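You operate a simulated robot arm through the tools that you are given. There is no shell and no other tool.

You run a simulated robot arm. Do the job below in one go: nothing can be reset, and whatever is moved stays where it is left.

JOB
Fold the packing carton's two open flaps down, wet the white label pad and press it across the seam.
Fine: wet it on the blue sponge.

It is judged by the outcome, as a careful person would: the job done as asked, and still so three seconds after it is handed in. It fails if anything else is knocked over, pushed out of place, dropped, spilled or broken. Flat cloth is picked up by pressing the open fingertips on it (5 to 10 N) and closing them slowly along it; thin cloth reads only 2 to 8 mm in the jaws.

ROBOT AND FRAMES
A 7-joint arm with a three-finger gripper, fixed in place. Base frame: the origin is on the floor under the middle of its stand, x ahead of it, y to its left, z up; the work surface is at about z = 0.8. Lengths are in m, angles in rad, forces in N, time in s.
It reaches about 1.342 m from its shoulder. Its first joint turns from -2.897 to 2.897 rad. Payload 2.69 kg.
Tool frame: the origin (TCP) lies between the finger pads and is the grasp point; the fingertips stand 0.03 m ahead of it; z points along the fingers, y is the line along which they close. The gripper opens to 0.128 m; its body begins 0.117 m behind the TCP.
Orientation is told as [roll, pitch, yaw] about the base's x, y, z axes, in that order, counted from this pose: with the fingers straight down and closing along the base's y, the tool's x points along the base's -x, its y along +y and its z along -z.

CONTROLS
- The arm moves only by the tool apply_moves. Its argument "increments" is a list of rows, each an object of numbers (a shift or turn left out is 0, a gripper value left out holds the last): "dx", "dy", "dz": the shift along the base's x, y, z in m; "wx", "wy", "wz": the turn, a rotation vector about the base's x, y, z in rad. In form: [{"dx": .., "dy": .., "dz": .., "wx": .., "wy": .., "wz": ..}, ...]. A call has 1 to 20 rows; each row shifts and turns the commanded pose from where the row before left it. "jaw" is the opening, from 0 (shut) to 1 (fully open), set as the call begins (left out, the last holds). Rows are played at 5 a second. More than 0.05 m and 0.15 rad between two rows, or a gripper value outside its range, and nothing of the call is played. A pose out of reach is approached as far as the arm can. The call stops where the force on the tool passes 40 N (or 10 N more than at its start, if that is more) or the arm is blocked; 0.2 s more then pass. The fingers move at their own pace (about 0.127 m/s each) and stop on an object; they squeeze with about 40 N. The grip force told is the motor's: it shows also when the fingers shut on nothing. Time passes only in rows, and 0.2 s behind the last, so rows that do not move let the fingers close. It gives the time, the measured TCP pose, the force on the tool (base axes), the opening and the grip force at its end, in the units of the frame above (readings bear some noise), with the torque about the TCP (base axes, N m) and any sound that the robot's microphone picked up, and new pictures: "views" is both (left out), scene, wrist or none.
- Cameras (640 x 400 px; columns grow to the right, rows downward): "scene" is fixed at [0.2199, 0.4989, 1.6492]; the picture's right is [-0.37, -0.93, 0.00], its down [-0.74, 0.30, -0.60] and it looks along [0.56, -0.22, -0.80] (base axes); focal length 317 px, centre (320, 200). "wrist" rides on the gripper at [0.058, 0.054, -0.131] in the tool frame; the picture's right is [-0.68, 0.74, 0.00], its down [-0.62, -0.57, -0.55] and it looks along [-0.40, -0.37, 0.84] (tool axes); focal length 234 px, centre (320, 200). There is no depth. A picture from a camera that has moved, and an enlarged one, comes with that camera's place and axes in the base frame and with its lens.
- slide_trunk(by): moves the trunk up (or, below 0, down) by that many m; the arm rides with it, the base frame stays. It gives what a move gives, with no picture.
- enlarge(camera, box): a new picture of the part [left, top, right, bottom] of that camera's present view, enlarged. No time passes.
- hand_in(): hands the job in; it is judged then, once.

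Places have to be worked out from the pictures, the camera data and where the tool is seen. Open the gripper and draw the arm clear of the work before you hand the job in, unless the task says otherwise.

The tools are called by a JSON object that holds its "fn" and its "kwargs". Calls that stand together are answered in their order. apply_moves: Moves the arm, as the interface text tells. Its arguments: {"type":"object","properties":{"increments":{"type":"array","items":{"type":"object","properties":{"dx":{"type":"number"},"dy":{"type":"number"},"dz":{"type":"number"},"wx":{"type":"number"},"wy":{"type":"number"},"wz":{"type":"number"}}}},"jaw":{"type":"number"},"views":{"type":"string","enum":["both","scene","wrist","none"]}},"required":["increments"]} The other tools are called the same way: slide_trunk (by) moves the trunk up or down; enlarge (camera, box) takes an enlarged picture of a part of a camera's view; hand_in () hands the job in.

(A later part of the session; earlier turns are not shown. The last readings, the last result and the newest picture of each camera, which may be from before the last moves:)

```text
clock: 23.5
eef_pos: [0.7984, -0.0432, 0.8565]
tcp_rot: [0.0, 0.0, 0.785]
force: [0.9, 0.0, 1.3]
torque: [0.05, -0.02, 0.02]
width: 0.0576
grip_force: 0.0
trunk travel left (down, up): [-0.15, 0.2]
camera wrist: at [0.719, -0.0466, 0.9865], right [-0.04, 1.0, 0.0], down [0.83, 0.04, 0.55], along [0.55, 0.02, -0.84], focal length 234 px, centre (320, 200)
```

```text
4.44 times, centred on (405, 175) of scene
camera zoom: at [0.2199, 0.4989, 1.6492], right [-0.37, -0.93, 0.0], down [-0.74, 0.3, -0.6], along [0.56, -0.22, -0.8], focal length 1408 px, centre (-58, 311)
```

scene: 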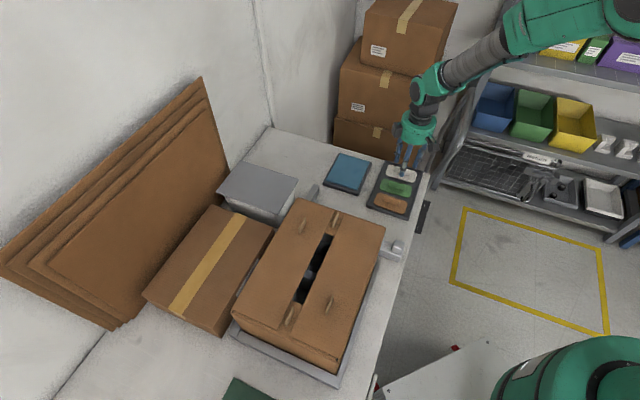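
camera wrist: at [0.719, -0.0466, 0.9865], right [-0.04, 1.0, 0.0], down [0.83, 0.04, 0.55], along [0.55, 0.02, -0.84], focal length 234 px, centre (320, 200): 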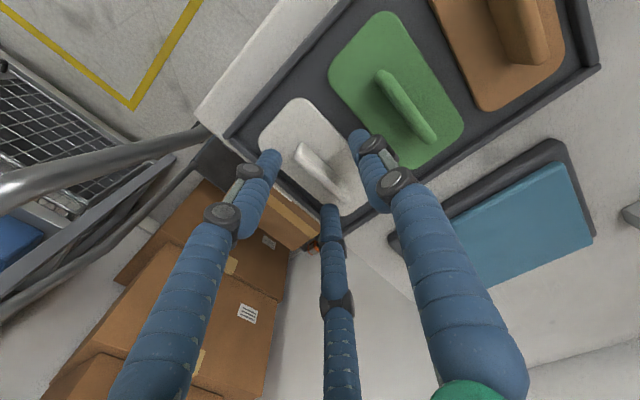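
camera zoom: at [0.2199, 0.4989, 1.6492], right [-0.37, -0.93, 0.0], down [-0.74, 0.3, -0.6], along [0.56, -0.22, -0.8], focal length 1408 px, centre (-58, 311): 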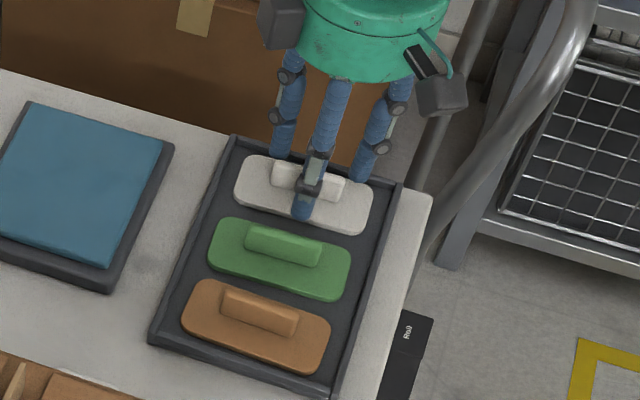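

Combining both views, the handle centre is about 4 mm further along both axes, with its top near z≈0.827. I'll shift about 6 mm in x, then lower the tips beside the handle in small steps.

{"fn": "apply_moves", "kwargs": {"increments": [{"dx": 0.0055}, {"dz": -0.003}, {"dz": -0.003}, {"dz": -0.002}, {}], "views": "wrist"}}

{"fn": "enlarge", "kwargs": {"camera": "wrist", "box": [230, 90, 400, 230]}}

{"fn": "enlarge", "kwargs": {"camera": "scene", "box": [370, 130, 440, 220]}}

```text
clock: 24.7
eef_pos: [0.8037, -0.0444, 0.8485]
tcp_rot: [-0.002, -0.001, 0.786]
force: [-0.8, -0.2, 0.0]
torque: [0.01, -0.01, 0.0]
width: 0.0574
grip_force: 0.1
trunk travel left (down, up): [-0.15, 0.2]
camera wrist: at [0.7242, -0.0465, 0.9792], right [-0.04, 1.0, 0.0], down [0.83, 0.04, 0.55], along [0.55, 0.02, -0.84], focal length 234 px, centre (320, 200)
```

wrist: 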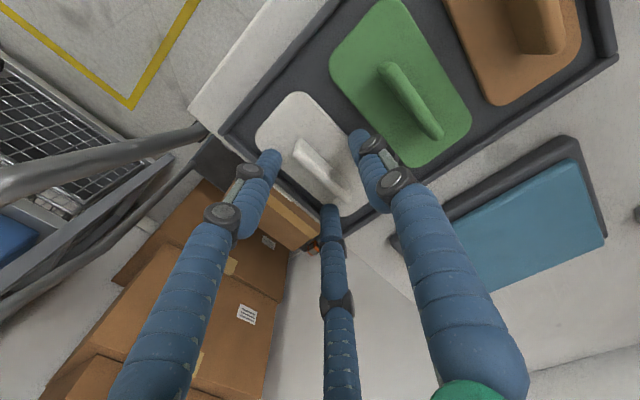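

```text
2.86 times, centred on (315, 160) of wrist
camera zoom: at [0.7242, -0.0465, 0.9792], right [-0.04, 1.0, 0.0], down [0.83, 0.04, 0.55], along [0.55, 0.02, -0.84], focal length 669 px, centre (334, 314)
```

zoom: 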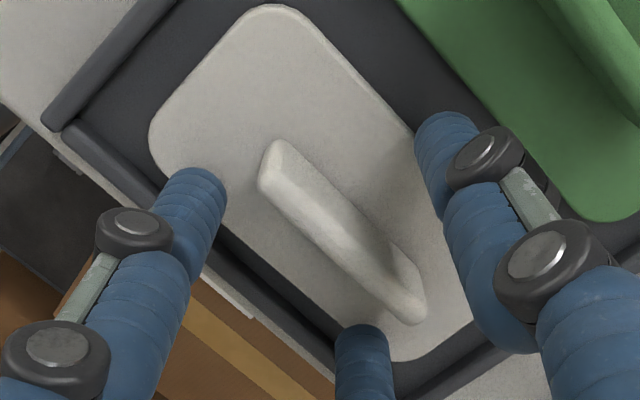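

```text
4.44 times, centred on (405, 175) of scene
camera zoom: at [0.2199, 0.4989, 1.6492], right [-0.37, -0.93, 0.0], down [-0.74, 0.3, -0.6], along [0.56, -0.22, -0.8], focal length 1408 px, centre (-58, 311)
```

zoom: 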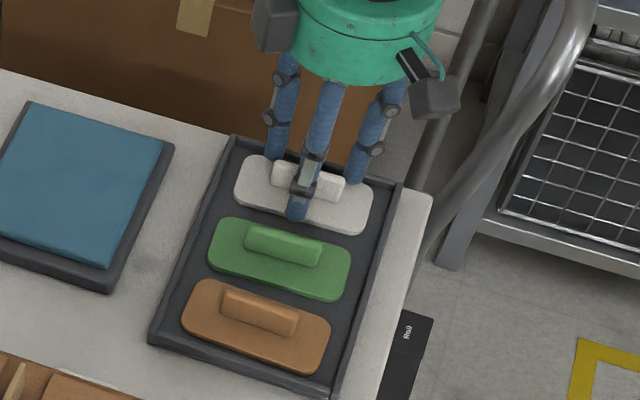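

There is still no contact at tip z≈0.8185. I'll lower in 2 mm steps.

{"fn": "apply_moves", "kwargs": {"increments": [{"dz": -0.002}, {"dz": -0.002}, {}], "views": "wrist"}}

{"fn": "enlarge", "kwargs": {"camera": "wrist", "box": [230, 90, 400, 230]}}

```text
clock: 25.5
eef_pos: [0.8047, -0.0442, 0.8455]
tcp_rot: [0.0, 0.0, 0.784]
force: [0.4, -0.2, 0.9]
torque: [0.01, 0.02, 0.02]
width: 0.0577
grip_force: 0.0
trunk travel left (down, up): [-0.15, 0.2]
camera wrist: at [0.7247, -0.0464, 0.9752], right [-0.04, 1.0, 0.0], down [0.83, 0.04, 0.55], along [0.55, 0.02, -0.84], focal length 234 px, centre (320, 200)
```

wrist: 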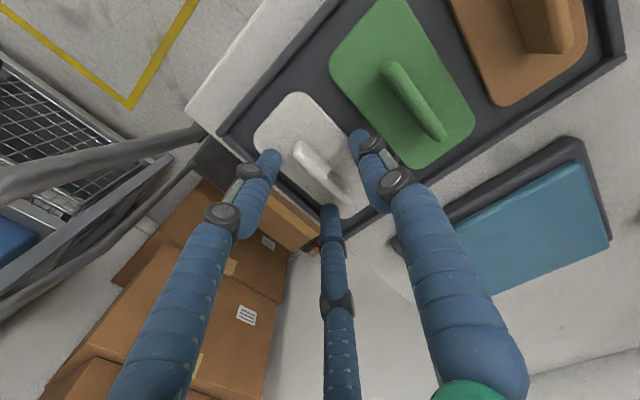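

```text
2.86 times, centred on (315, 160) of wrist
camera zoom: at [0.7247, -0.0464, 0.9752], right [-0.04, 1.0, 0.0], down [0.83, 0.04, 0.55], along [0.55, 0.02, -0.84], focal length 669 px, centre (334, 314)
```

zoom: 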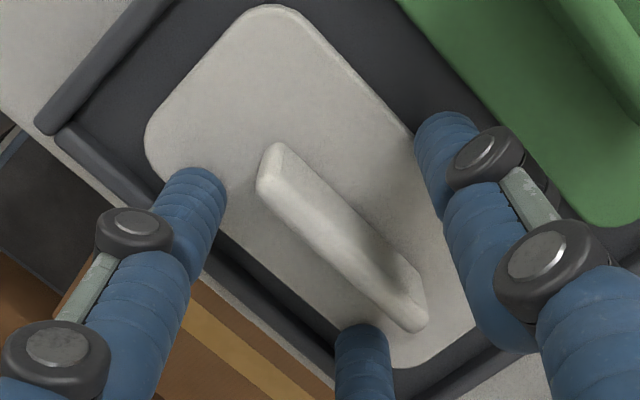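

The handle is well centred between the fingers. I'll lower in 1 mm steps until the tips just touch the pad top.

{"fn": "apply_moves", "kwargs": {"increments": [{"dz": -0.001}, {"dz": -0.001}, {}], "views": "none"}}

```text
clock: 26.3
eef_pos: [0.8036, -0.0426, 0.8435]
tcp_rot: [-0.003, -0.001, 0.784]
force: [-0.9, -0.1, 1.4]
torque: [-0.01, 0.0, 0.01]
width: 0.0575
grip_force: 0.1
trunk travel left (down, up): [-0.15, 0.2]
```

{"fn": "apply_moves", "kwargs": {"increments": [{"dz": -0.001}, {"dz": -0.001}, {}], "views": "none"}}

```text
clock: 27.1
eef_pos: [0.8024, -0.042, 0.8432]
tcp_rot: [-0.002, -0.003, 0.786]
force: [0.1, -1.9, 6.1]
torque: [-0.06, 0.02, -0.01]
width: 0.0579
grip_force: 0.0
trunk travel left (down, up): [-0.15, 0.2]
```

The tips touched at tip z≈0.813 with about 6 N. I'll back off 1.5 mm and close gradually on the handle.

{"fn": "apply_moves", "kwargs": {"increments": [{"dz": 0.0018}, {}], "jaw": 0.3, "views": "none"}}

{"fn": "apply_moves", "kwargs": {"increments": [{}, {}], "jaw": 0.2, "views": "wrist"}}

{"fn": "enlarge", "kwargs": {"camera": "wrist", "box": [230, 90, 400, 230]}}

```text
clock: 27.7
eef_pos: [0.8026, -0.0432, 0.8446]
tcp_rot: [-0.002, 0.001, 0.784]
force: [0.8, 0.1, 2.1]
torque: [0.03, 0.05, 0.02]
width: 0.0377
grip_force: 0.0
trunk travel left (down, up): [-0.15, 0.2]
```

```text
clock: 28.3
eef_pos: [0.8028, -0.0431, 0.8439]
tcp_rot: [-0.002, 0.0, 0.785]
force: [0.5, 1.0, 0.9]
torque: [0.0, -0.03, 0.0]
width: 0.0256
grip_force: 0.0
trunk travel left (down, up): [-0.15, 0.2]
camera wrist: at [0.7238, -0.0458, 0.9735], right [-0.04, 1.0, 0.0], down [0.83, 0.04, 0.55], along [0.55, 0.02, -0.84], focal length 234 px, centre (320, 200)
```

wrist: 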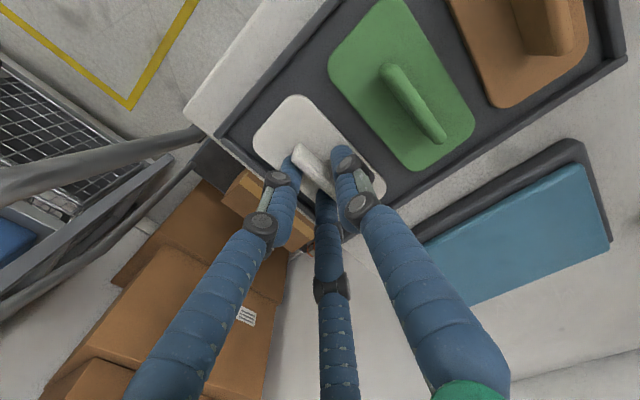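

```text
2.86 times, centred on (315, 160) of wrist
camera zoom: at [0.7238, -0.0458, 0.9735], right [-0.04, 1.0, 0.0], down [0.83, 0.04, 0.55], along [0.55, 0.02, -0.84], focal length 669 px, centre (334, 314)
```

zoom: 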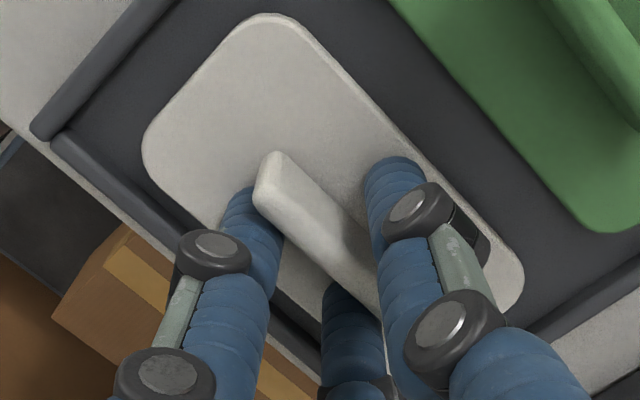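

The handle lies between the two fingers and the thumb as intended. I'll close fully.

{"fn": "apply_moves", "kwargs": {"increments": [{}, {}, {}, {}], "jaw": 0, "views": "wrist"}}

{"fn": "enlarge", "kwargs": {"camera": "wrist", "box": [230, 90, 400, 230]}}

{"fn": "enlarge", "kwargs": {"camera": "scene", "box": [370, 130, 440, 220]}}

```text
clock: 29.3
eef_pos: [0.8033, -0.0439, 0.8435]
tcp_rot: [-0.002, -0.003, 0.785]
force: [0.2, 0.0, 0.7]
torque: [0.03, -0.01, -0.02]
width: 0.0113
grip_force: 37.9
trunk travel left (down, up): [-0.15, 0.2]
camera wrist: at [0.7239, -0.0458, 0.9736], right [-0.04, 1.0, 0.0], down [0.83, 0.04, 0.55], along [0.55, 0.02, -0.84], focal length 234 px, centre (320, 200)
```

wrist: 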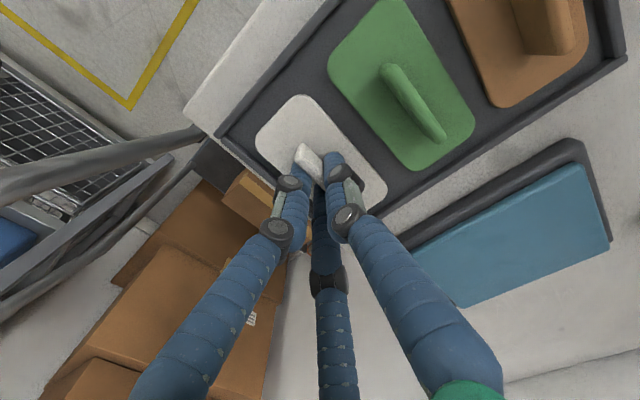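

```text
2.86 times, centred on (315, 160) of wrist
camera zoom: at [0.7239, -0.0458, 0.9736], right [-0.04, 1.0, 0.0], down [0.83, 0.04, 0.55], along [0.55, 0.02, -0.84], focal length 669 px, centre (334, 314)
```

zoom: 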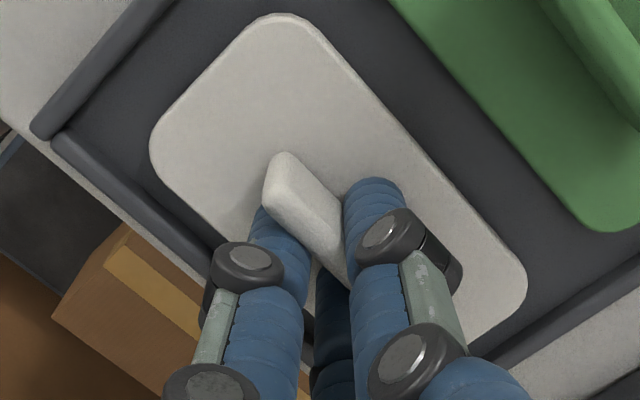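

```text
4.44 times, centred on (405, 175) of scene
camera zoom: at [0.2199, 0.4989, 1.6492], right [-0.37, -0.93, 0.0], down [-0.74, 0.3, -0.6], along [0.56, -0.22, -0.8], focal length 1408 px, centre (-58, 311)
```

zoom: 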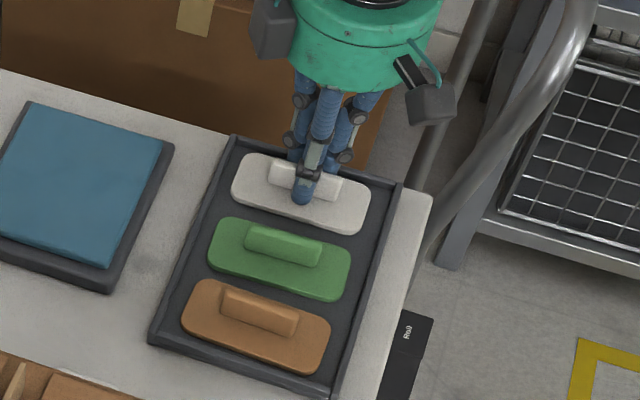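

The handle is gripped at 11.3 mm width. I'll lift slowly and check that the pad comes along without tilting.

{"fn": "apply_moves", "kwargs": {"increments": [{"dz": 0.005}, {"dz": 0.01}, {"dz": 0.02}, {"dz": 0.03}, {"dz": 0.03}, {}]}}

{"fn": "enlarge", "kwargs": {"camera": "wrist", "box": [230, 90, 400, 230]}}

{"fn": "enlarge", "kwargs": {"camera": "scene", "box": [350, 100, 450, 220]}}

```text
clock: 30.7
eef_pos: [0.8059, -0.0435, 0.9368]
tcp_rot: [-0.003, 0.0, 0.786]
force: [-0.8, -0.4, -0.5]
torque: [0.03, -0.04, -0.02]
width: 0.011
grip_force: 37.9
trunk travel left (down, up): [-0.15, 0.2]
camera wrist: at [0.7253, -0.0459, 1.0671], right [-0.04, 1.0, 0.0], down [0.83, 0.04, 0.55], along [0.55, 0.02, -0.84], focal length 234 px, centre (320, 200)
```

scene: 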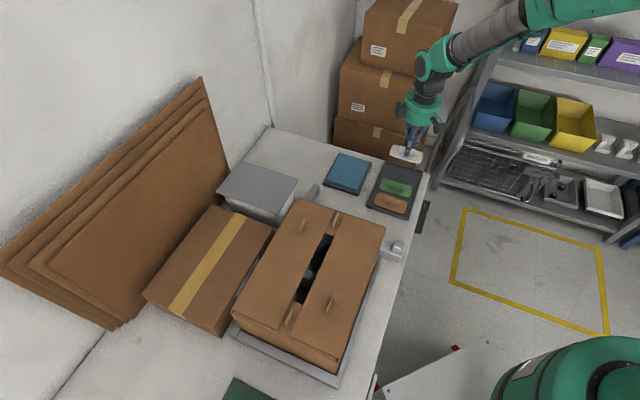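
wrist: 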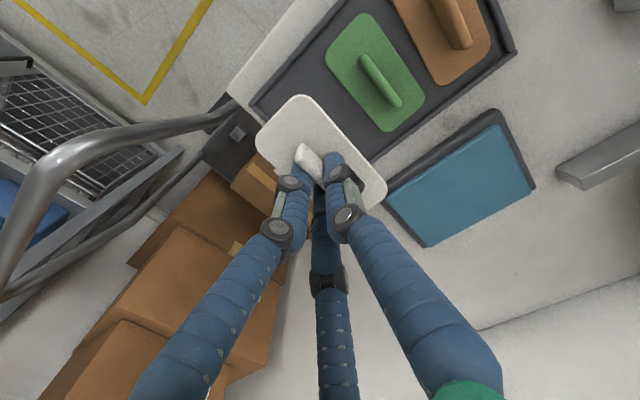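

```text
2.86 times, centred on (315, 160) of wrist
camera zoom: at [0.7253, -0.0459, 1.0671], right [-0.04, 1.0, 0.0], down [0.83, 0.04, 0.55], along [0.55, 0.02, -0.84], focal length 669 px, centre (334, 314)
```

zoom: 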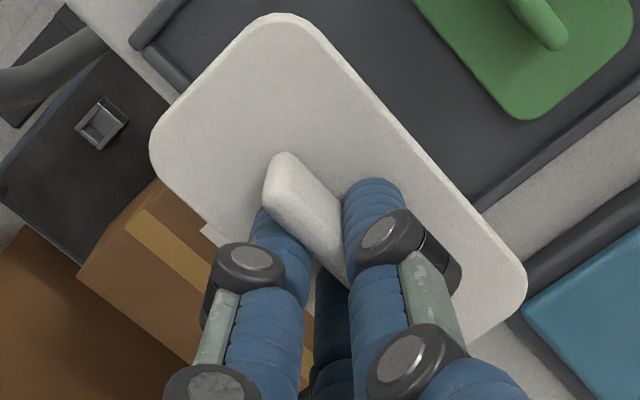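

```text
3.33 times, centred on (400, 160) of scene
camera zoom: at [0.2199, 0.4989, 1.6492], right [-0.37, -0.93, 0.0], down [-0.74, 0.3, -0.6], along [0.56, -0.22, -0.8], focal length 1056 px, centre (53, 333)
```

zoom: 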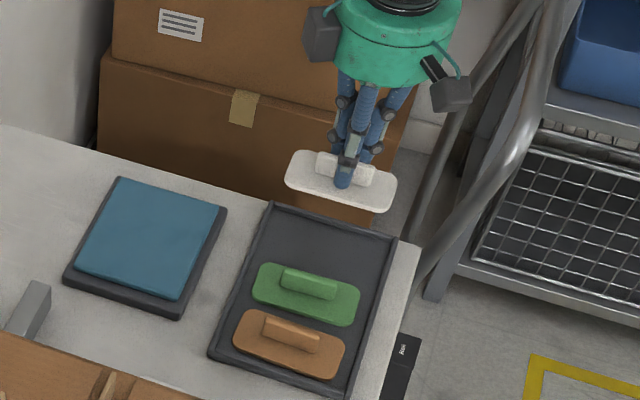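

The pad is held level and centred in the fingers. The sponge is centred near e1≈0.711, e2≈0.526, so I'll carry the pad over it and look before pressing.

{"fn": "apply_moves", "kwargs": {"increments": [{"dx": 0.01755, "dy": 0.0422}, {"dx": 0.01755, "dy": 0.0422}, {"dx": 0.01755, "dy": 0.0422}, {"dx": 0.01755, "dy": 0.0422}, {"dz": -0.02}, {"dz": -0.02}, {}]}}

{"fn": "enlarge", "kwargs": {"camera": "wrist", "box": [200, 60, 440, 260]}}

{"fn": "enlarge", "kwargs": {"camera": "scene", "box": [300, 100, 400, 220]}}

```text
clock: 32.3
eef_pos: [0.8769, 0.1247, 0.8981]
tcp_rot: [-0.001, -0.003, 0.785]
force: [-0.8, -0.1, -1.3]
torque: [0.02, -0.02, -0.01]
width: 0.0107
grip_force: 37.8
trunk travel left (down, up): [-0.15, 0.2]
camera wrist: at [0.7965, 0.1218, 1.028], right [-0.04, 1.0, 0.0], down [0.83, 0.04, 0.55], along [0.55, 0.02, -0.84], focal length 234 px, centre (320, 200)
```

scene: 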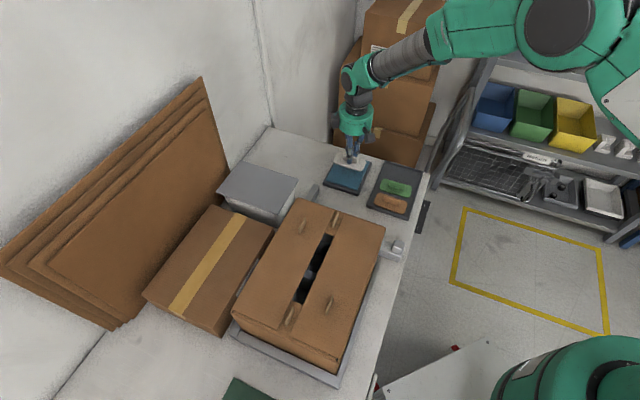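
wrist: 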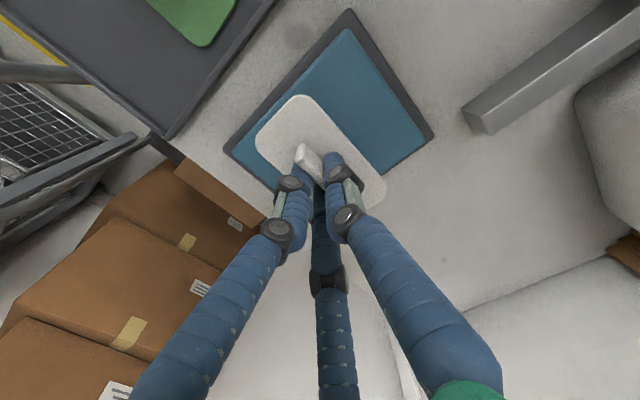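

```text
2.00 times, centred on (320, 160) of wrist
camera zoom: at [0.7965, 0.1218, 1.028], right [-0.04, 1.0, 0.0], down [0.83, 0.04, 0.55], along [0.55, 0.02, -0.84], focal length 468 px, centre (320, 280)
```

zoom: 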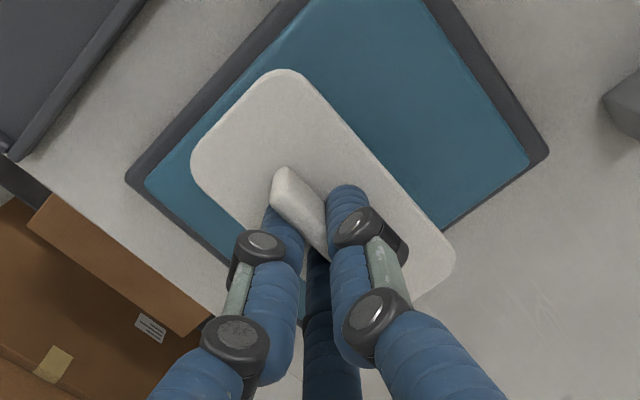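

```text
3.33 times, centred on (350, 160) of scene
camera zoom: at [0.2199, 0.4989, 1.6492], right [-0.37, -0.93, 0.0], down [-0.74, 0.3, -0.6], along [0.56, -0.22, -0.8], focal length 1056 px, centre (220, 333)
```

zoom: 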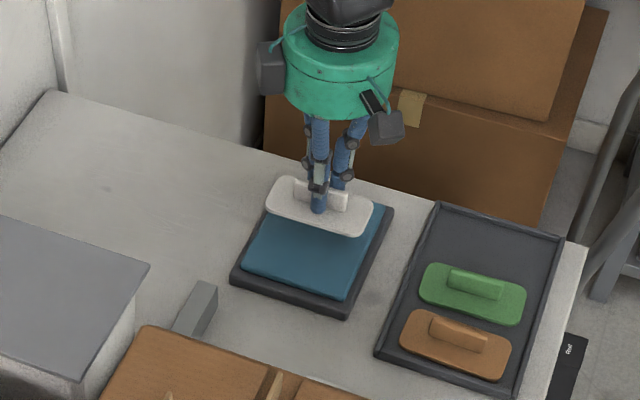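

The pad is centred over the sponge within a couple of mm. I'll lower to just above it, then press in small steps.

{"fn": "apply_moves", "kwargs": {"increments": [{"dx": 0.001, "dy": 0.001, "dz": -0.01}, {"dz": -0.008}, {"dz": -0.004}, {}]}}

{"fn": "enlarge", "kwargs": {"camera": "scene", "box": [310, 130, 390, 220]}}

```text
clock: 33.3
eef_pos: [0.8755, 0.1259, 0.8771]
tcp_rot: [-0.002, -0.002, 0.786]
force: [-0.3, -0.1, -0.1]
torque: [0.03, 0.0, 0.0]
width: 0.0102
grip_force: 37.6
trunk travel left (down, up): [-0.15, 0.2]
camera wrist: at [0.7956, 0.1235, 1.0064], right [-0.04, 1.0, 0.0], down [0.83, 0.04, 0.55], along [0.55, 0.02, -0.84], focal length 234 px, centre (320, 200)
```

scene: 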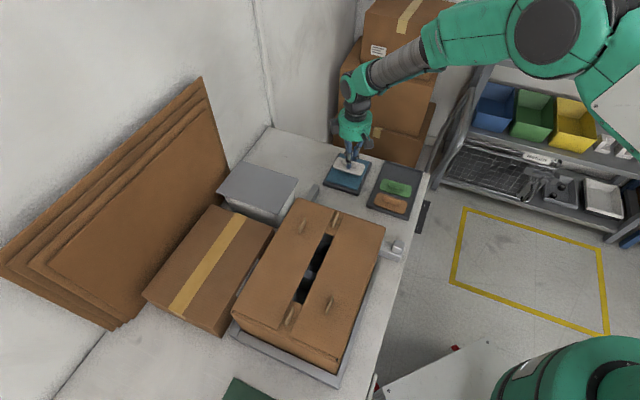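
wrist: 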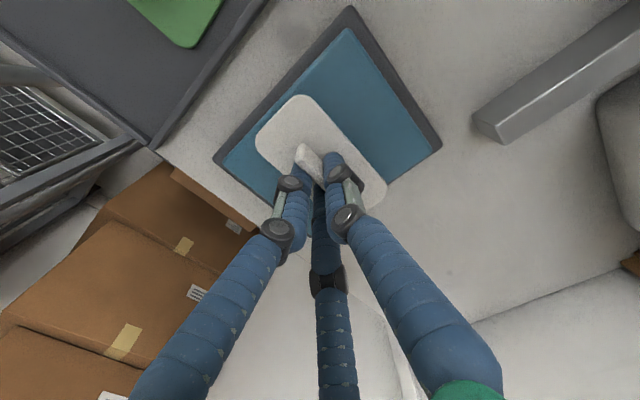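

```text
4.44 times, centred on (350, 175) of scene
camera zoom: at [0.2199, 0.4989, 1.6492], right [-0.37, -0.93, 0.0], down [-0.74, 0.3, -0.6], along [0.56, -0.22, -0.8], focal length 1408 px, centre (187, 311)
```

zoom: 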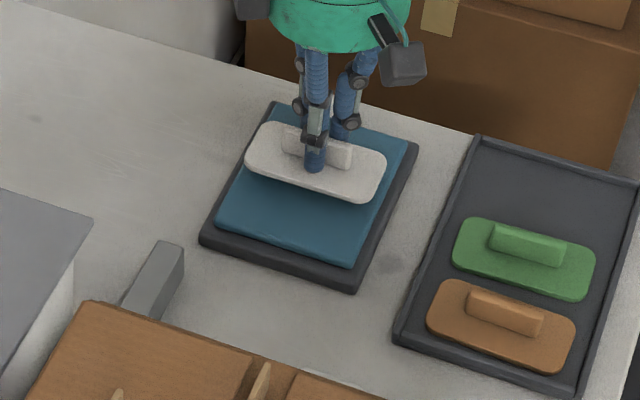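

It is still a little above the sponge. I'll continue down gradually, watching the force.

{"fn": "apply_moves", "kwargs": {"increments": [{"dz": -0.004}, {"dz": -0.003}, {"dz": -0.002}, {"dz": -0.002}, {}], "views": "none"}}

{"fn": "enlarge", "kwargs": {"camera": "scene", "box": [310, 130, 390, 220]}}

```text
clock: 34.5
eef_pos: [0.8744, 0.1272, 0.8664]
tcp_rot: [-0.003, 0.0, 0.786]
force: [-0.1, -0.7, 0.0]
torque: [0.0, -0.02, 0.0]
width: 0.0104
grip_force: 37.8
trunk travel left (down, up): [-0.15, 0.2]
```

```text
4.44 times, centred on (350, 175) of scene
camera zoom: at [0.2199, 0.4989, 1.6492], right [-0.37, -0.93, 0.0], down [-0.74, 0.3, -0.6], along [0.56, -0.22, -0.8], focal length 1408 px, centre (187, 311)
```

zoom: 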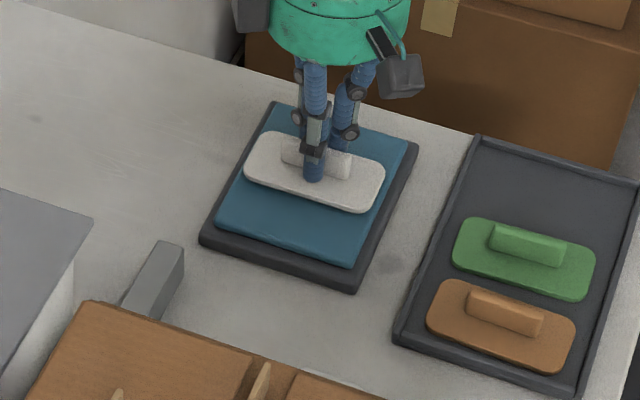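

Close now. I'll make a small centring shift and keep pressing down in 1–2 mm steps.

{"fn": "apply_moves", "kwargs": {"increments": [{"dx": -0.003, "dy": 0.001}, {"dz": -0.002}, {"dz": -0.002}, {"dz": -0.001}, {"dz": -0.001}, {}], "views": "none"}}

```text
clock: 35.9
eef_pos: [0.8719, 0.1273, 0.8605]
tcp_rot: [-0.001, -0.001, 0.786]
force: [1.3, 4.1, 7.3]
torque: [0.13, -0.03, 0.03]
width: 0.0104
grip_force: 37.5
trunk travel left (down, up): [-0.15, 0.2]
```

The pad is in contact with the sponge at about 7 N. I'll press a little more and hold for a couple of seconds to soak it.

{"fn": "apply_moves", "kwargs": {"increments": [{"dz": -0.0007}, {"dz": -0.0005}, {}, {}, {}, {}, {}, {}, {}, {}, {}]}}

{"fn": "enlarge", "kwargs": {"camera": "scene", "box": [310, 130, 390, 220]}}

```text
clock: 38.3
eef_pos: [0.8708, 0.127, 0.8594]
tcp_rot: [-0.001, 0.0, 0.785]
force: [1.6, -1.2, 22.1]
torque: [0.08, -0.05, -0.02]
width: 0.0101
grip_force: 37.6
trunk travel left (down, up): [-0.15, 0.2]
camera wrist: at [0.7919, 0.124, 0.9896], right [-0.04, 1.0, 0.0], down [0.83, 0.04, 0.55], along [0.55, 0.02, -0.83], focal length 234 px, centre (320, 200)
```

scene: 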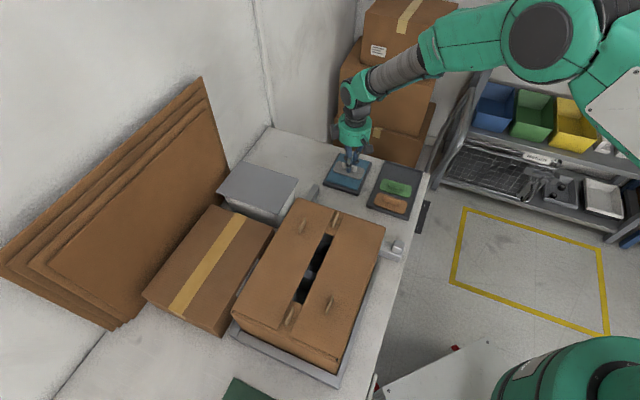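
wrist: 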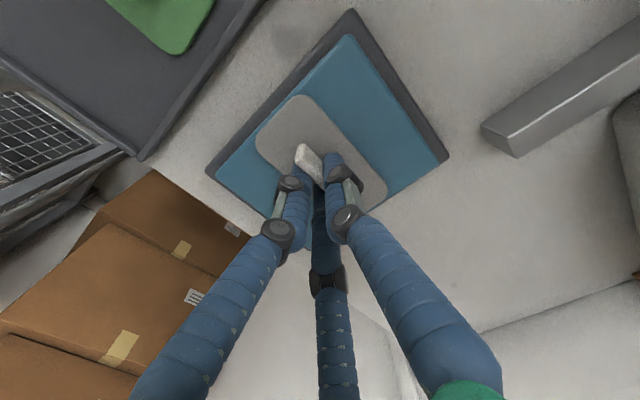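

```text
4.44 times, centred on (350, 175) of scene
camera zoom: at [0.2199, 0.4989, 1.6492], right [-0.37, -0.93, 0.0], down [-0.74, 0.3, -0.6], along [0.56, -0.22, -0.8], focal length 1408 px, centre (187, 311)
```

zoom: 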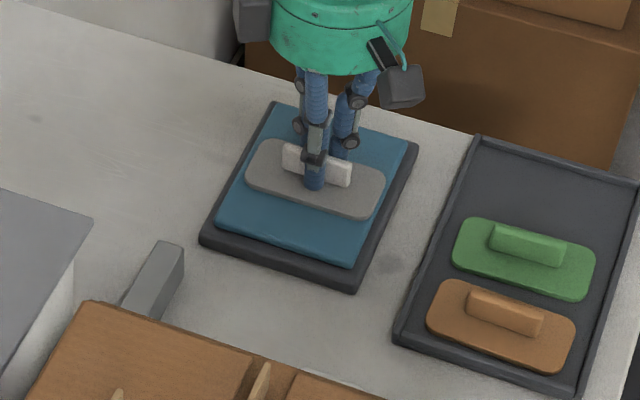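

The pad has turned grey, so it is wet. I'll lift it straight up and carry it over the seam at mid-length.

{"fn": "apply_moves", "kwargs": {"increments": [{"dz": 0.006}, {"dz": 0.02}, {"dz": 0.045}, {"dz": 0.045}, {"dz": 0.045}, {"dz": 0.04}, {"dx": -0.035, "dy": 0.0259}, {"dx": -0.035, "dy": 0.0259}, {"dx": -0.035, "dy": 0.0259}, {"dx": -0.035, "dy": 0.0259}, {"dx": -0.035, "dy": 0.0259}, {"dx": -0.035, "dy": 0.0259}, {"dx": -0.035, "dy": 0.0259}, {"dx": -0.035, "dy": 0.0259}, {"dx": -0.035, "dy": 0.0259}, {"dx": -0.035, "dy": 0.0259}, {}]}}

{"fn": "enlarge", "kwargs": {"camera": "scene", "box": [225, 150, 425, 360]}}

{"fn": "enlarge", "kwargs": {"camera": "wrist", "box": [160, 40, 480, 260]}}

```text
clock: 41.9
eef_pos: [0.5221, 0.3868, 1.0551]
tcp_rot: [-0.002, -0.001, 0.786]
force: [-0.5, -0.5, 0.7]
torque: [-0.02, -0.04, -0.01]
width: 0.0103
grip_force: 37.8
trunk travel left (down, up): [-0.15, 0.2]
camera wrist: at [0.4423, 0.3841, 1.1844], right [-0.04, 1.0, 0.0], down [0.83, 0.04, 0.55], along [0.55, 0.02, -0.83], focal length 234 px, centre (320, 200)
```

scene: 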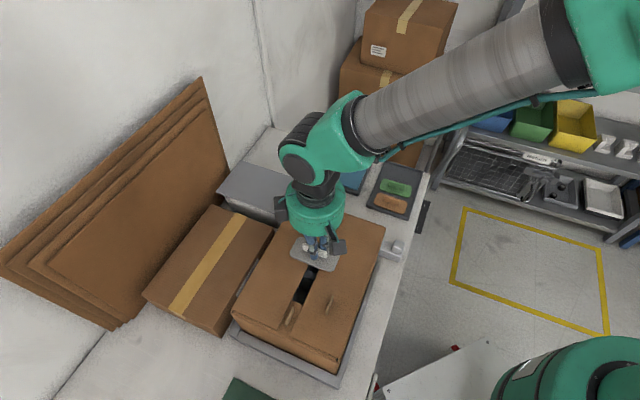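
wrist: 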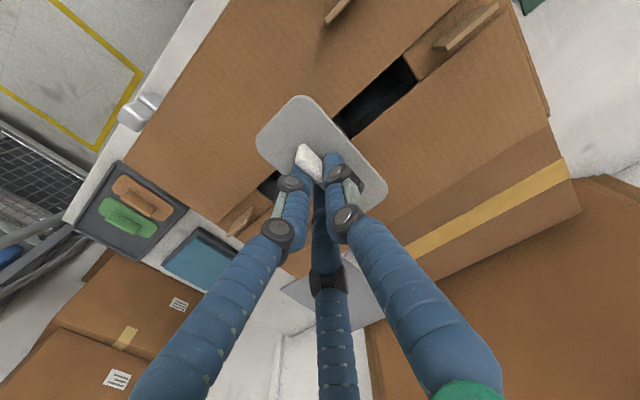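

```text
1.90 times, centred on (325, 255) of scene
camera zoom: at [0.2199, 0.4989, 1.6492], right [-0.37, -0.93, 0.0], down [-0.74, 0.3, -0.6], along [0.56, -0.22, -0.8], focal length 603 px, centre (310, 95)
```

zoom: 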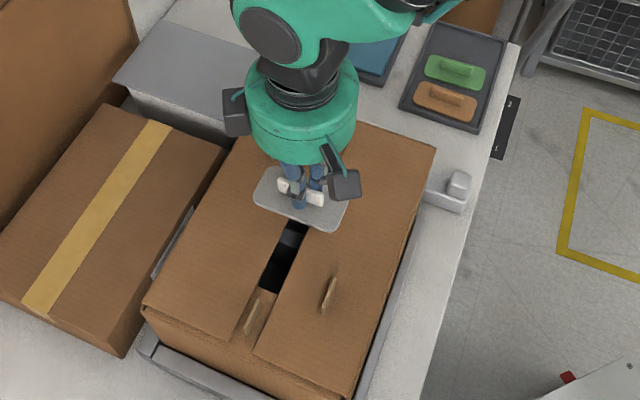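

```text
1.82 times, centred on (320, 150) of wrist
camera zoom: at [0.4423, 0.3841, 1.1844], right [-0.04, 1.0, 0.0], down [0.83, 0.04, 0.55], along [0.55, 0.02, -0.83], focal length 426 px, centre (320, 291)
```

zoom: 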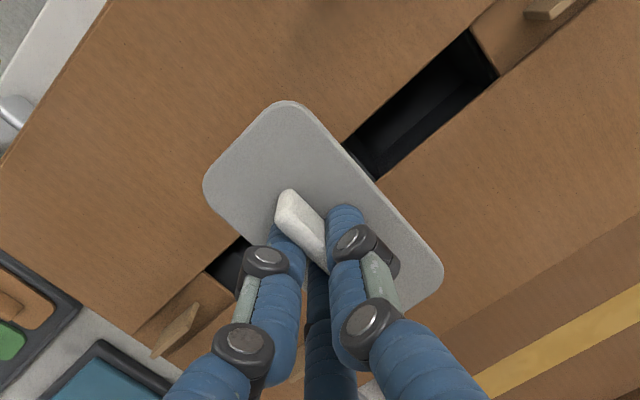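

The pad is above the seam. I'll lower to about 1 cm above the flaps and compare the pad ends against the gap.

{"fn": "apply_moves", "kwargs": {"increments": [{"dz": -0.015}, {"dz": -0.012}, {"dz": -0.008}, {}]}}

{"fn": "enlarge", "kwargs": {"camera": "scene", "box": [250, 190, 390, 340]}}

{"fn": "enlarge", "kwargs": {"camera": "wrist", "box": [200, 50, 440, 240]}}

```text
clock: 42.9
eef_pos: [0.5233, 0.3859, 1.0224]
tcp_rot: [-0.002, 0.0, 0.786]
force: [-0.2, 0.2, -0.4]
torque: [0.05, -0.02, 0.0]
width: 0.0103
grip_force: 37.8
trunk travel left (down, up): [-0.15, 0.2]
camera wrist: at [0.4434, 0.3832, 1.1517], right [-0.04, 1.0, 0.0], down [0.83, 0.04, 0.55], along [0.55, 0.02, -0.84], focal length 234 px, centre (320, 200)
```

scene: 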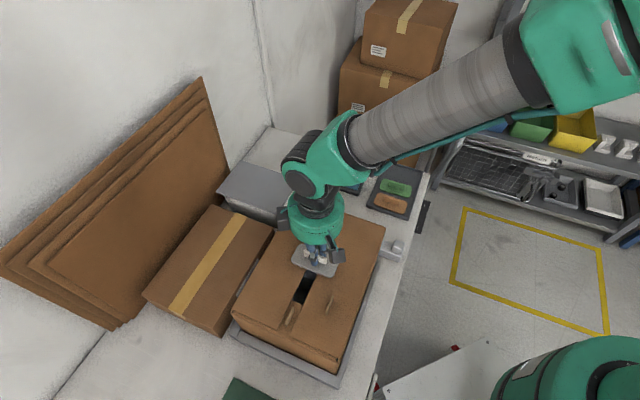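
wrist: 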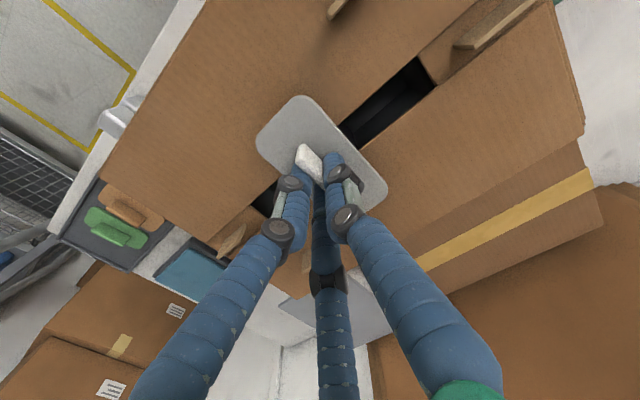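

```text
2.67 times, centred on (320, 265) of scene
camera zoom: at [0.2199, 0.4989, 1.6492], right [-0.37, -0.93, 0.0], down [-0.74, 0.3, -0.6], along [0.56, -0.22, -0.8], focal length 845 px, centre (320, 27)
```

zoom: 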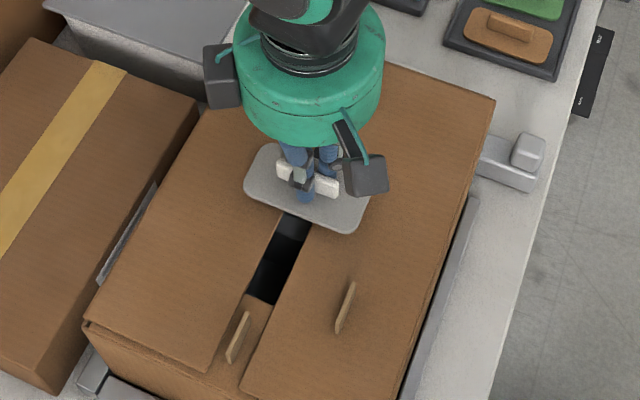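

```text
2.11 times, centred on (320, 145) of wrist
camera zoom: at [0.4434, 0.3832, 1.1517], right [-0.04, 1.0, 0.0], down [0.83, 0.04, 0.55], along [0.55, 0.02, -0.84], focal length 493 px, centre (320, 316)
```

zoom: 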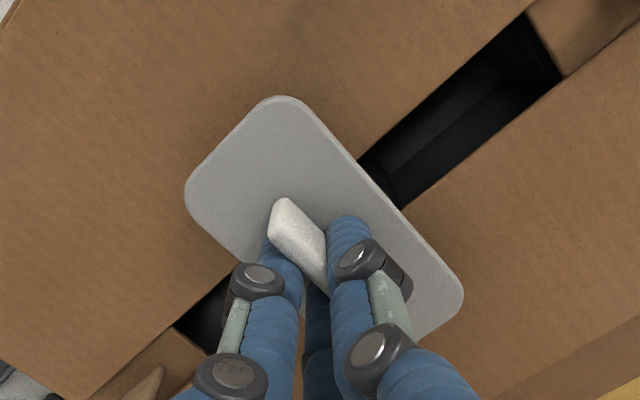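

Allowing for parallax, both views put the seam about 5 mm further in +e1 than the pad centre. I'll shift by that amount and descend in small steps to contact.

{"fn": "apply_moves", "kwargs": {"increments": [{"dx": 0.0035, "dy": 0.0035}, {"dz": -0.005}, {"dz": -0.004}, {"dz": -0.002}, {"dz": -0.001}, {}]}}

{"fn": "enlarge", "kwargs": {"camera": "scene", "box": [250, 190, 390, 340]}}

{"fn": "enlarge", "kwargs": {"camera": "wrist", "box": [200, 50, 440, 240]}}

```text
clock: 44.3
eef_pos: [0.526, 0.3903, 1.0117]
tcp_rot: [-0.002, 0.0, 0.784]
force: [-0.3, -0.1, 0.3]
torque: [-0.01, 0.03, 0.03]
width: 0.0104
grip_force: 36.9
trunk travel left (down, up): [-0.15, 0.2]
camera wrist: at [0.4464, 0.3875, 1.1412], right [-0.04, 1.0, 0.0], down [0.83, 0.04, 0.55], along [0.55, 0.02, -0.84], focal length 234 px, centre (320, 200)
```

scene: 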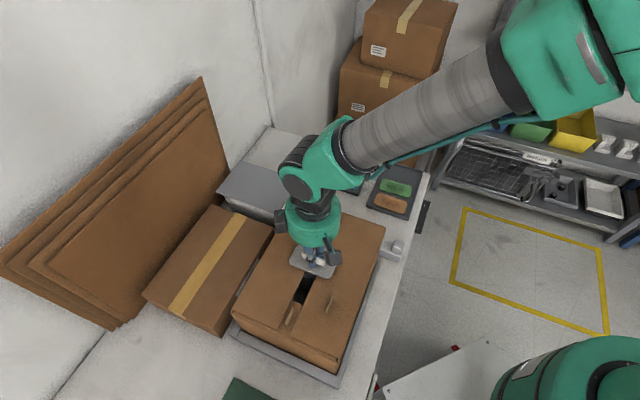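
wrist: 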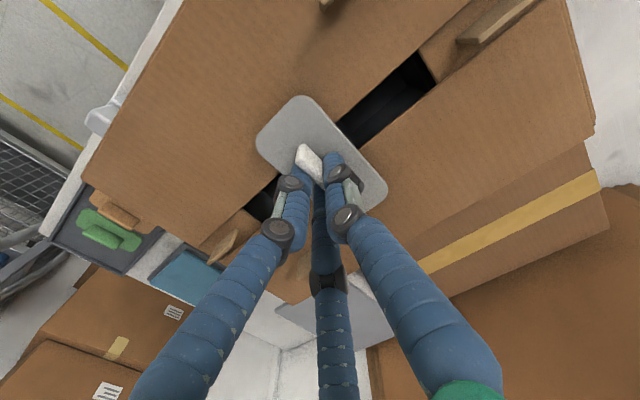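

```text
2.67 times, centred on (320, 265) of scene
camera zoom: at [0.2199, 0.4989, 1.6492], right [-0.37, -0.93, 0.0], down [-0.74, 0.3, -0.6], along [0.56, -0.22, -0.8], focal length 845 px, centre (320, 27)
```

zoom: 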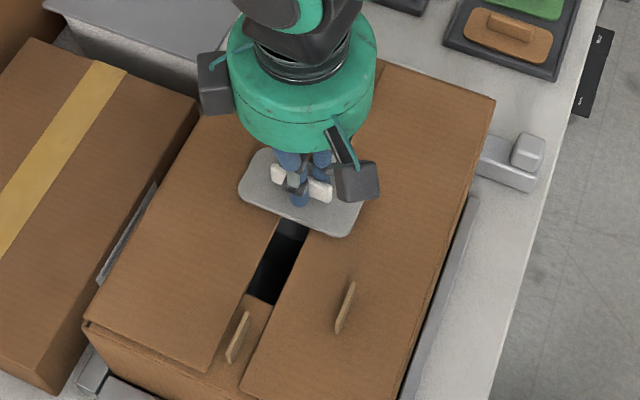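

```text
2.11 times, centred on (320, 145) of wrist
camera zoom: at [0.4464, 0.3875, 1.1412], right [-0.04, 1.0, 0.0], down [0.83, 0.04, 0.55], along [0.55, 0.02, -0.84], focal length 493 px, centre (320, 316)
```

zoom: 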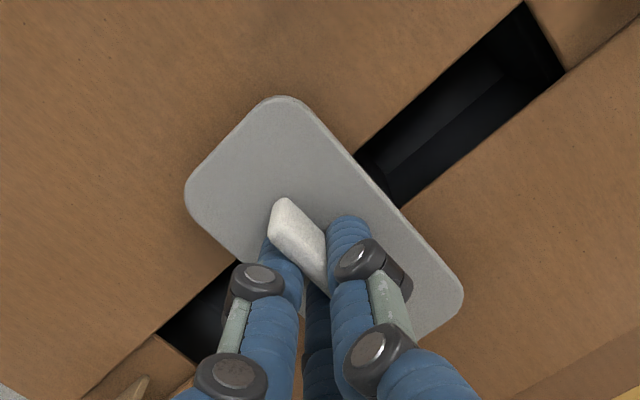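

The pad spans the gap well. I'll continue down in 1 mm steps until it presses on the flaps.

{"fn": "apply_moves", "kwargs": {"increments": [{"dz": -0.0015}, {"dz": -0.001}, {"dz": -0.001}, {"dz": -0.001}, {}], "views": "none"}}

```text
clock: 45.5
eef_pos: [0.525, 0.3907, 1.008]
tcp_rot: [0.0, 0.002, 0.785]
force: [-0.2, -0.4, -0.1]
torque: [-0.04, 0.0, 0.01]
width: 0.0103
grip_force: 37.6
trunk travel left (down, up): [-0.15, 0.2]
```

{"fn": "apply_moves", "kwargs": {"increments": [{"dz": -0.001}, {"dz": -0.001}, {}], "views": "none"}}

```text
clock: 46.3
eef_pos: [0.5252, 0.3901, 1.0066]
tcp_rot: [-0.002, 0.0, 0.786]
force: [0.1, -0.9, -0.1]
torque: [0.01, 0.0, 0.0]
width: 0.0103
grip_force: 37.8
trunk travel left (down, up): [-0.15, 0.2]
```

There is still no contact at TCP z≈1.0066, so I'll keep going in 1 mm steps.

{"fn": "apply_moves", "kwargs": {"increments": [{"dz": -0.001}, {"dz": -0.001}, {}], "views": "none"}}

```text
clock: 47.1
eef_pos: [0.5254, 0.3894, 1.0043]
tcp_rot: [-0.002, -0.002, 0.786]
force: [-1.6, -0.7, 12.7]
torque: [-0.01, 0.19, 0.01]
width: 0.0104
grip_force: 37.3
trunk travel left (down, up): [-0.15, 0.2]
```

Contact at about 13 N. I'll press slightly harder and hold so the label sticks on both flaps.

{"fn": "apply_moves", "kwargs": {"increments": [{"dz": -0.0006}, {}, {}, {}, {}, {}, {}, {}, {}, {}, {}, {}, {}, {}, {}, {}]}}

{"fn": "enlarge", "kwargs": {"camera": "scene", "box": [250, 190, 390, 340]}}

{"fn": "enlarge", "kwargs": {"camera": "wrist", "box": [200, 50, 440, 240]}}

```text
clock: 50.5
eef_pos: [0.5247, 0.3888, 1.0024]
tcp_rot: [-0.001, -0.001, 0.786]
force: [1.1, 0.6, 29.9]
torque: [0.18, -0.07, -0.06]
width: 0.0097
grip_force: 37.2
trunk travel left (down, up): [-0.15, 0.2]
camera wrist: at [0.4452, 0.3869, 1.1329], right [-0.04, 1.0, 0.0], down [0.83, 0.04, 0.55], along [0.55, 0.02, -0.83], focal length 234 px, centre (320, 200)
```

scene: 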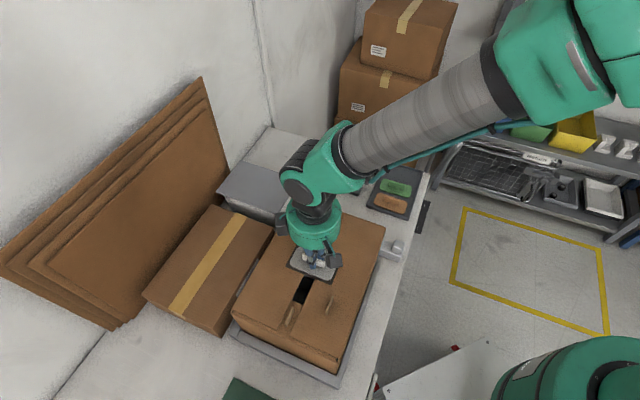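
wrist: 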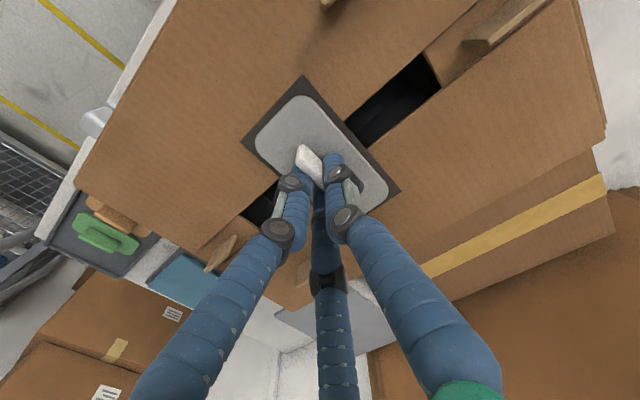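

```text
2.67 times, centred on (320, 265) of scene
camera zoom: at [0.2199, 0.4989, 1.6492], right [-0.37, -0.93, 0.0], down [-0.74, 0.3, -0.6], along [0.56, -0.22, -0.8], focal length 845 px, centre (320, 27)
```

zoom: 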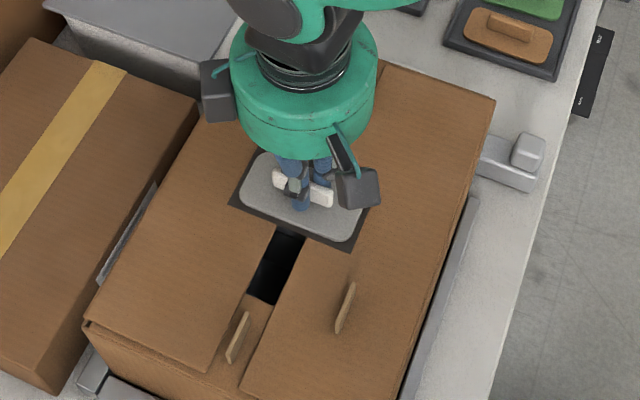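

```text
2.11 times, centred on (320, 145) of wrist
camera zoom: at [0.4452, 0.3869, 1.1329], right [-0.04, 1.0, 0.0], down [0.83, 0.04, 0.55], along [0.55, 0.02, -0.83], focal length 493 px, centre (320, 316)
```

zoom: 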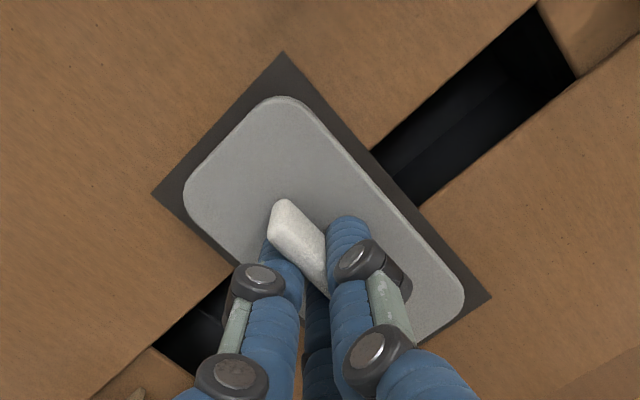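

A dark patch appeared under the pad across the seam, which looks like the label bonding to both flaps. I'll ease the press force and open the fingers to release the handle.

{"fn": "apply_moves", "kwargs": {"increments": [{"dz": 0.001}, {}], "views": "none"}}

{"fn": "apply_moves", "kwargs": {"increments": [{}, {}, {}], "jaw": 0.45}}

{"fn": "enlarge", "kwargs": {"camera": "wrist", "box": [200, 50, 440, 240]}}

```text
clock: 51.1
eef_pos: [0.5247, 0.3892, 1.0029]
tcp_rot: [-0.002, 0.0, 0.787]
force: [1.5, 0.8, 16.2]
torque: [0.22, -0.21, -0.03]
width: 0.0101
grip_force: 37.0
trunk travel left (down, up): [-0.15, 0.2]
```

```text
clock: 51.9
eef_pos: [0.5247, 0.3904, 1.0042]
tcp_rot: [-0.002, -0.003, 0.786]
force: [0.5, -0.1, 10.8]
torque: [-0.02, 0.03, 0.0]
width: 0.0537
grip_force: 0.2
trunk travel left (down, up): [-0.15, 0.2]
camera wrist: at [0.4457, 0.3875, 1.1342], right [-0.04, 1.0, 0.0], down [0.83, 0.04, 0.55], along [0.55, 0.02, -0.83], focal length 234 px, centre (320, 200)
```

scene: 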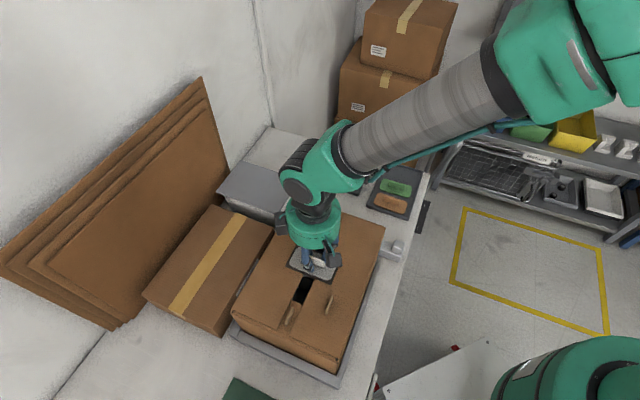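
wrist: 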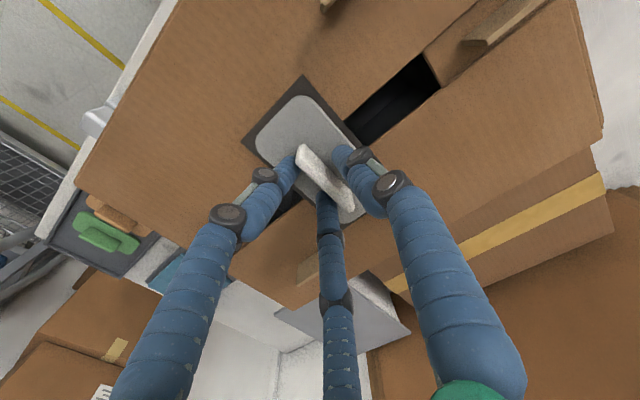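

```text
2.11 times, centred on (320, 145) of wrist
camera zoom: at [0.4457, 0.3875, 1.1342], right [-0.04, 1.0, 0.0], down [0.83, 0.04, 0.55], along [0.55, 0.02, -0.83], focal length 493 px, centre (320, 316)
```

zoom: 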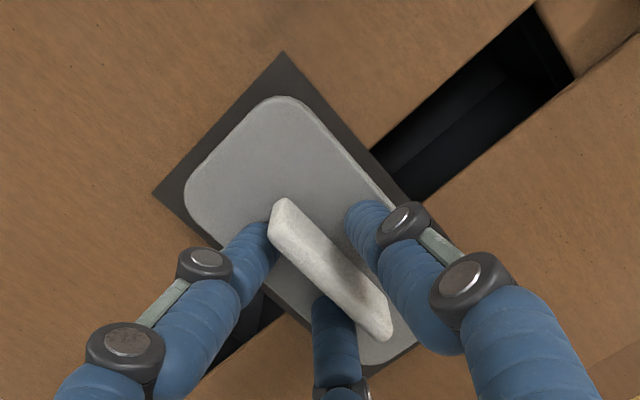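

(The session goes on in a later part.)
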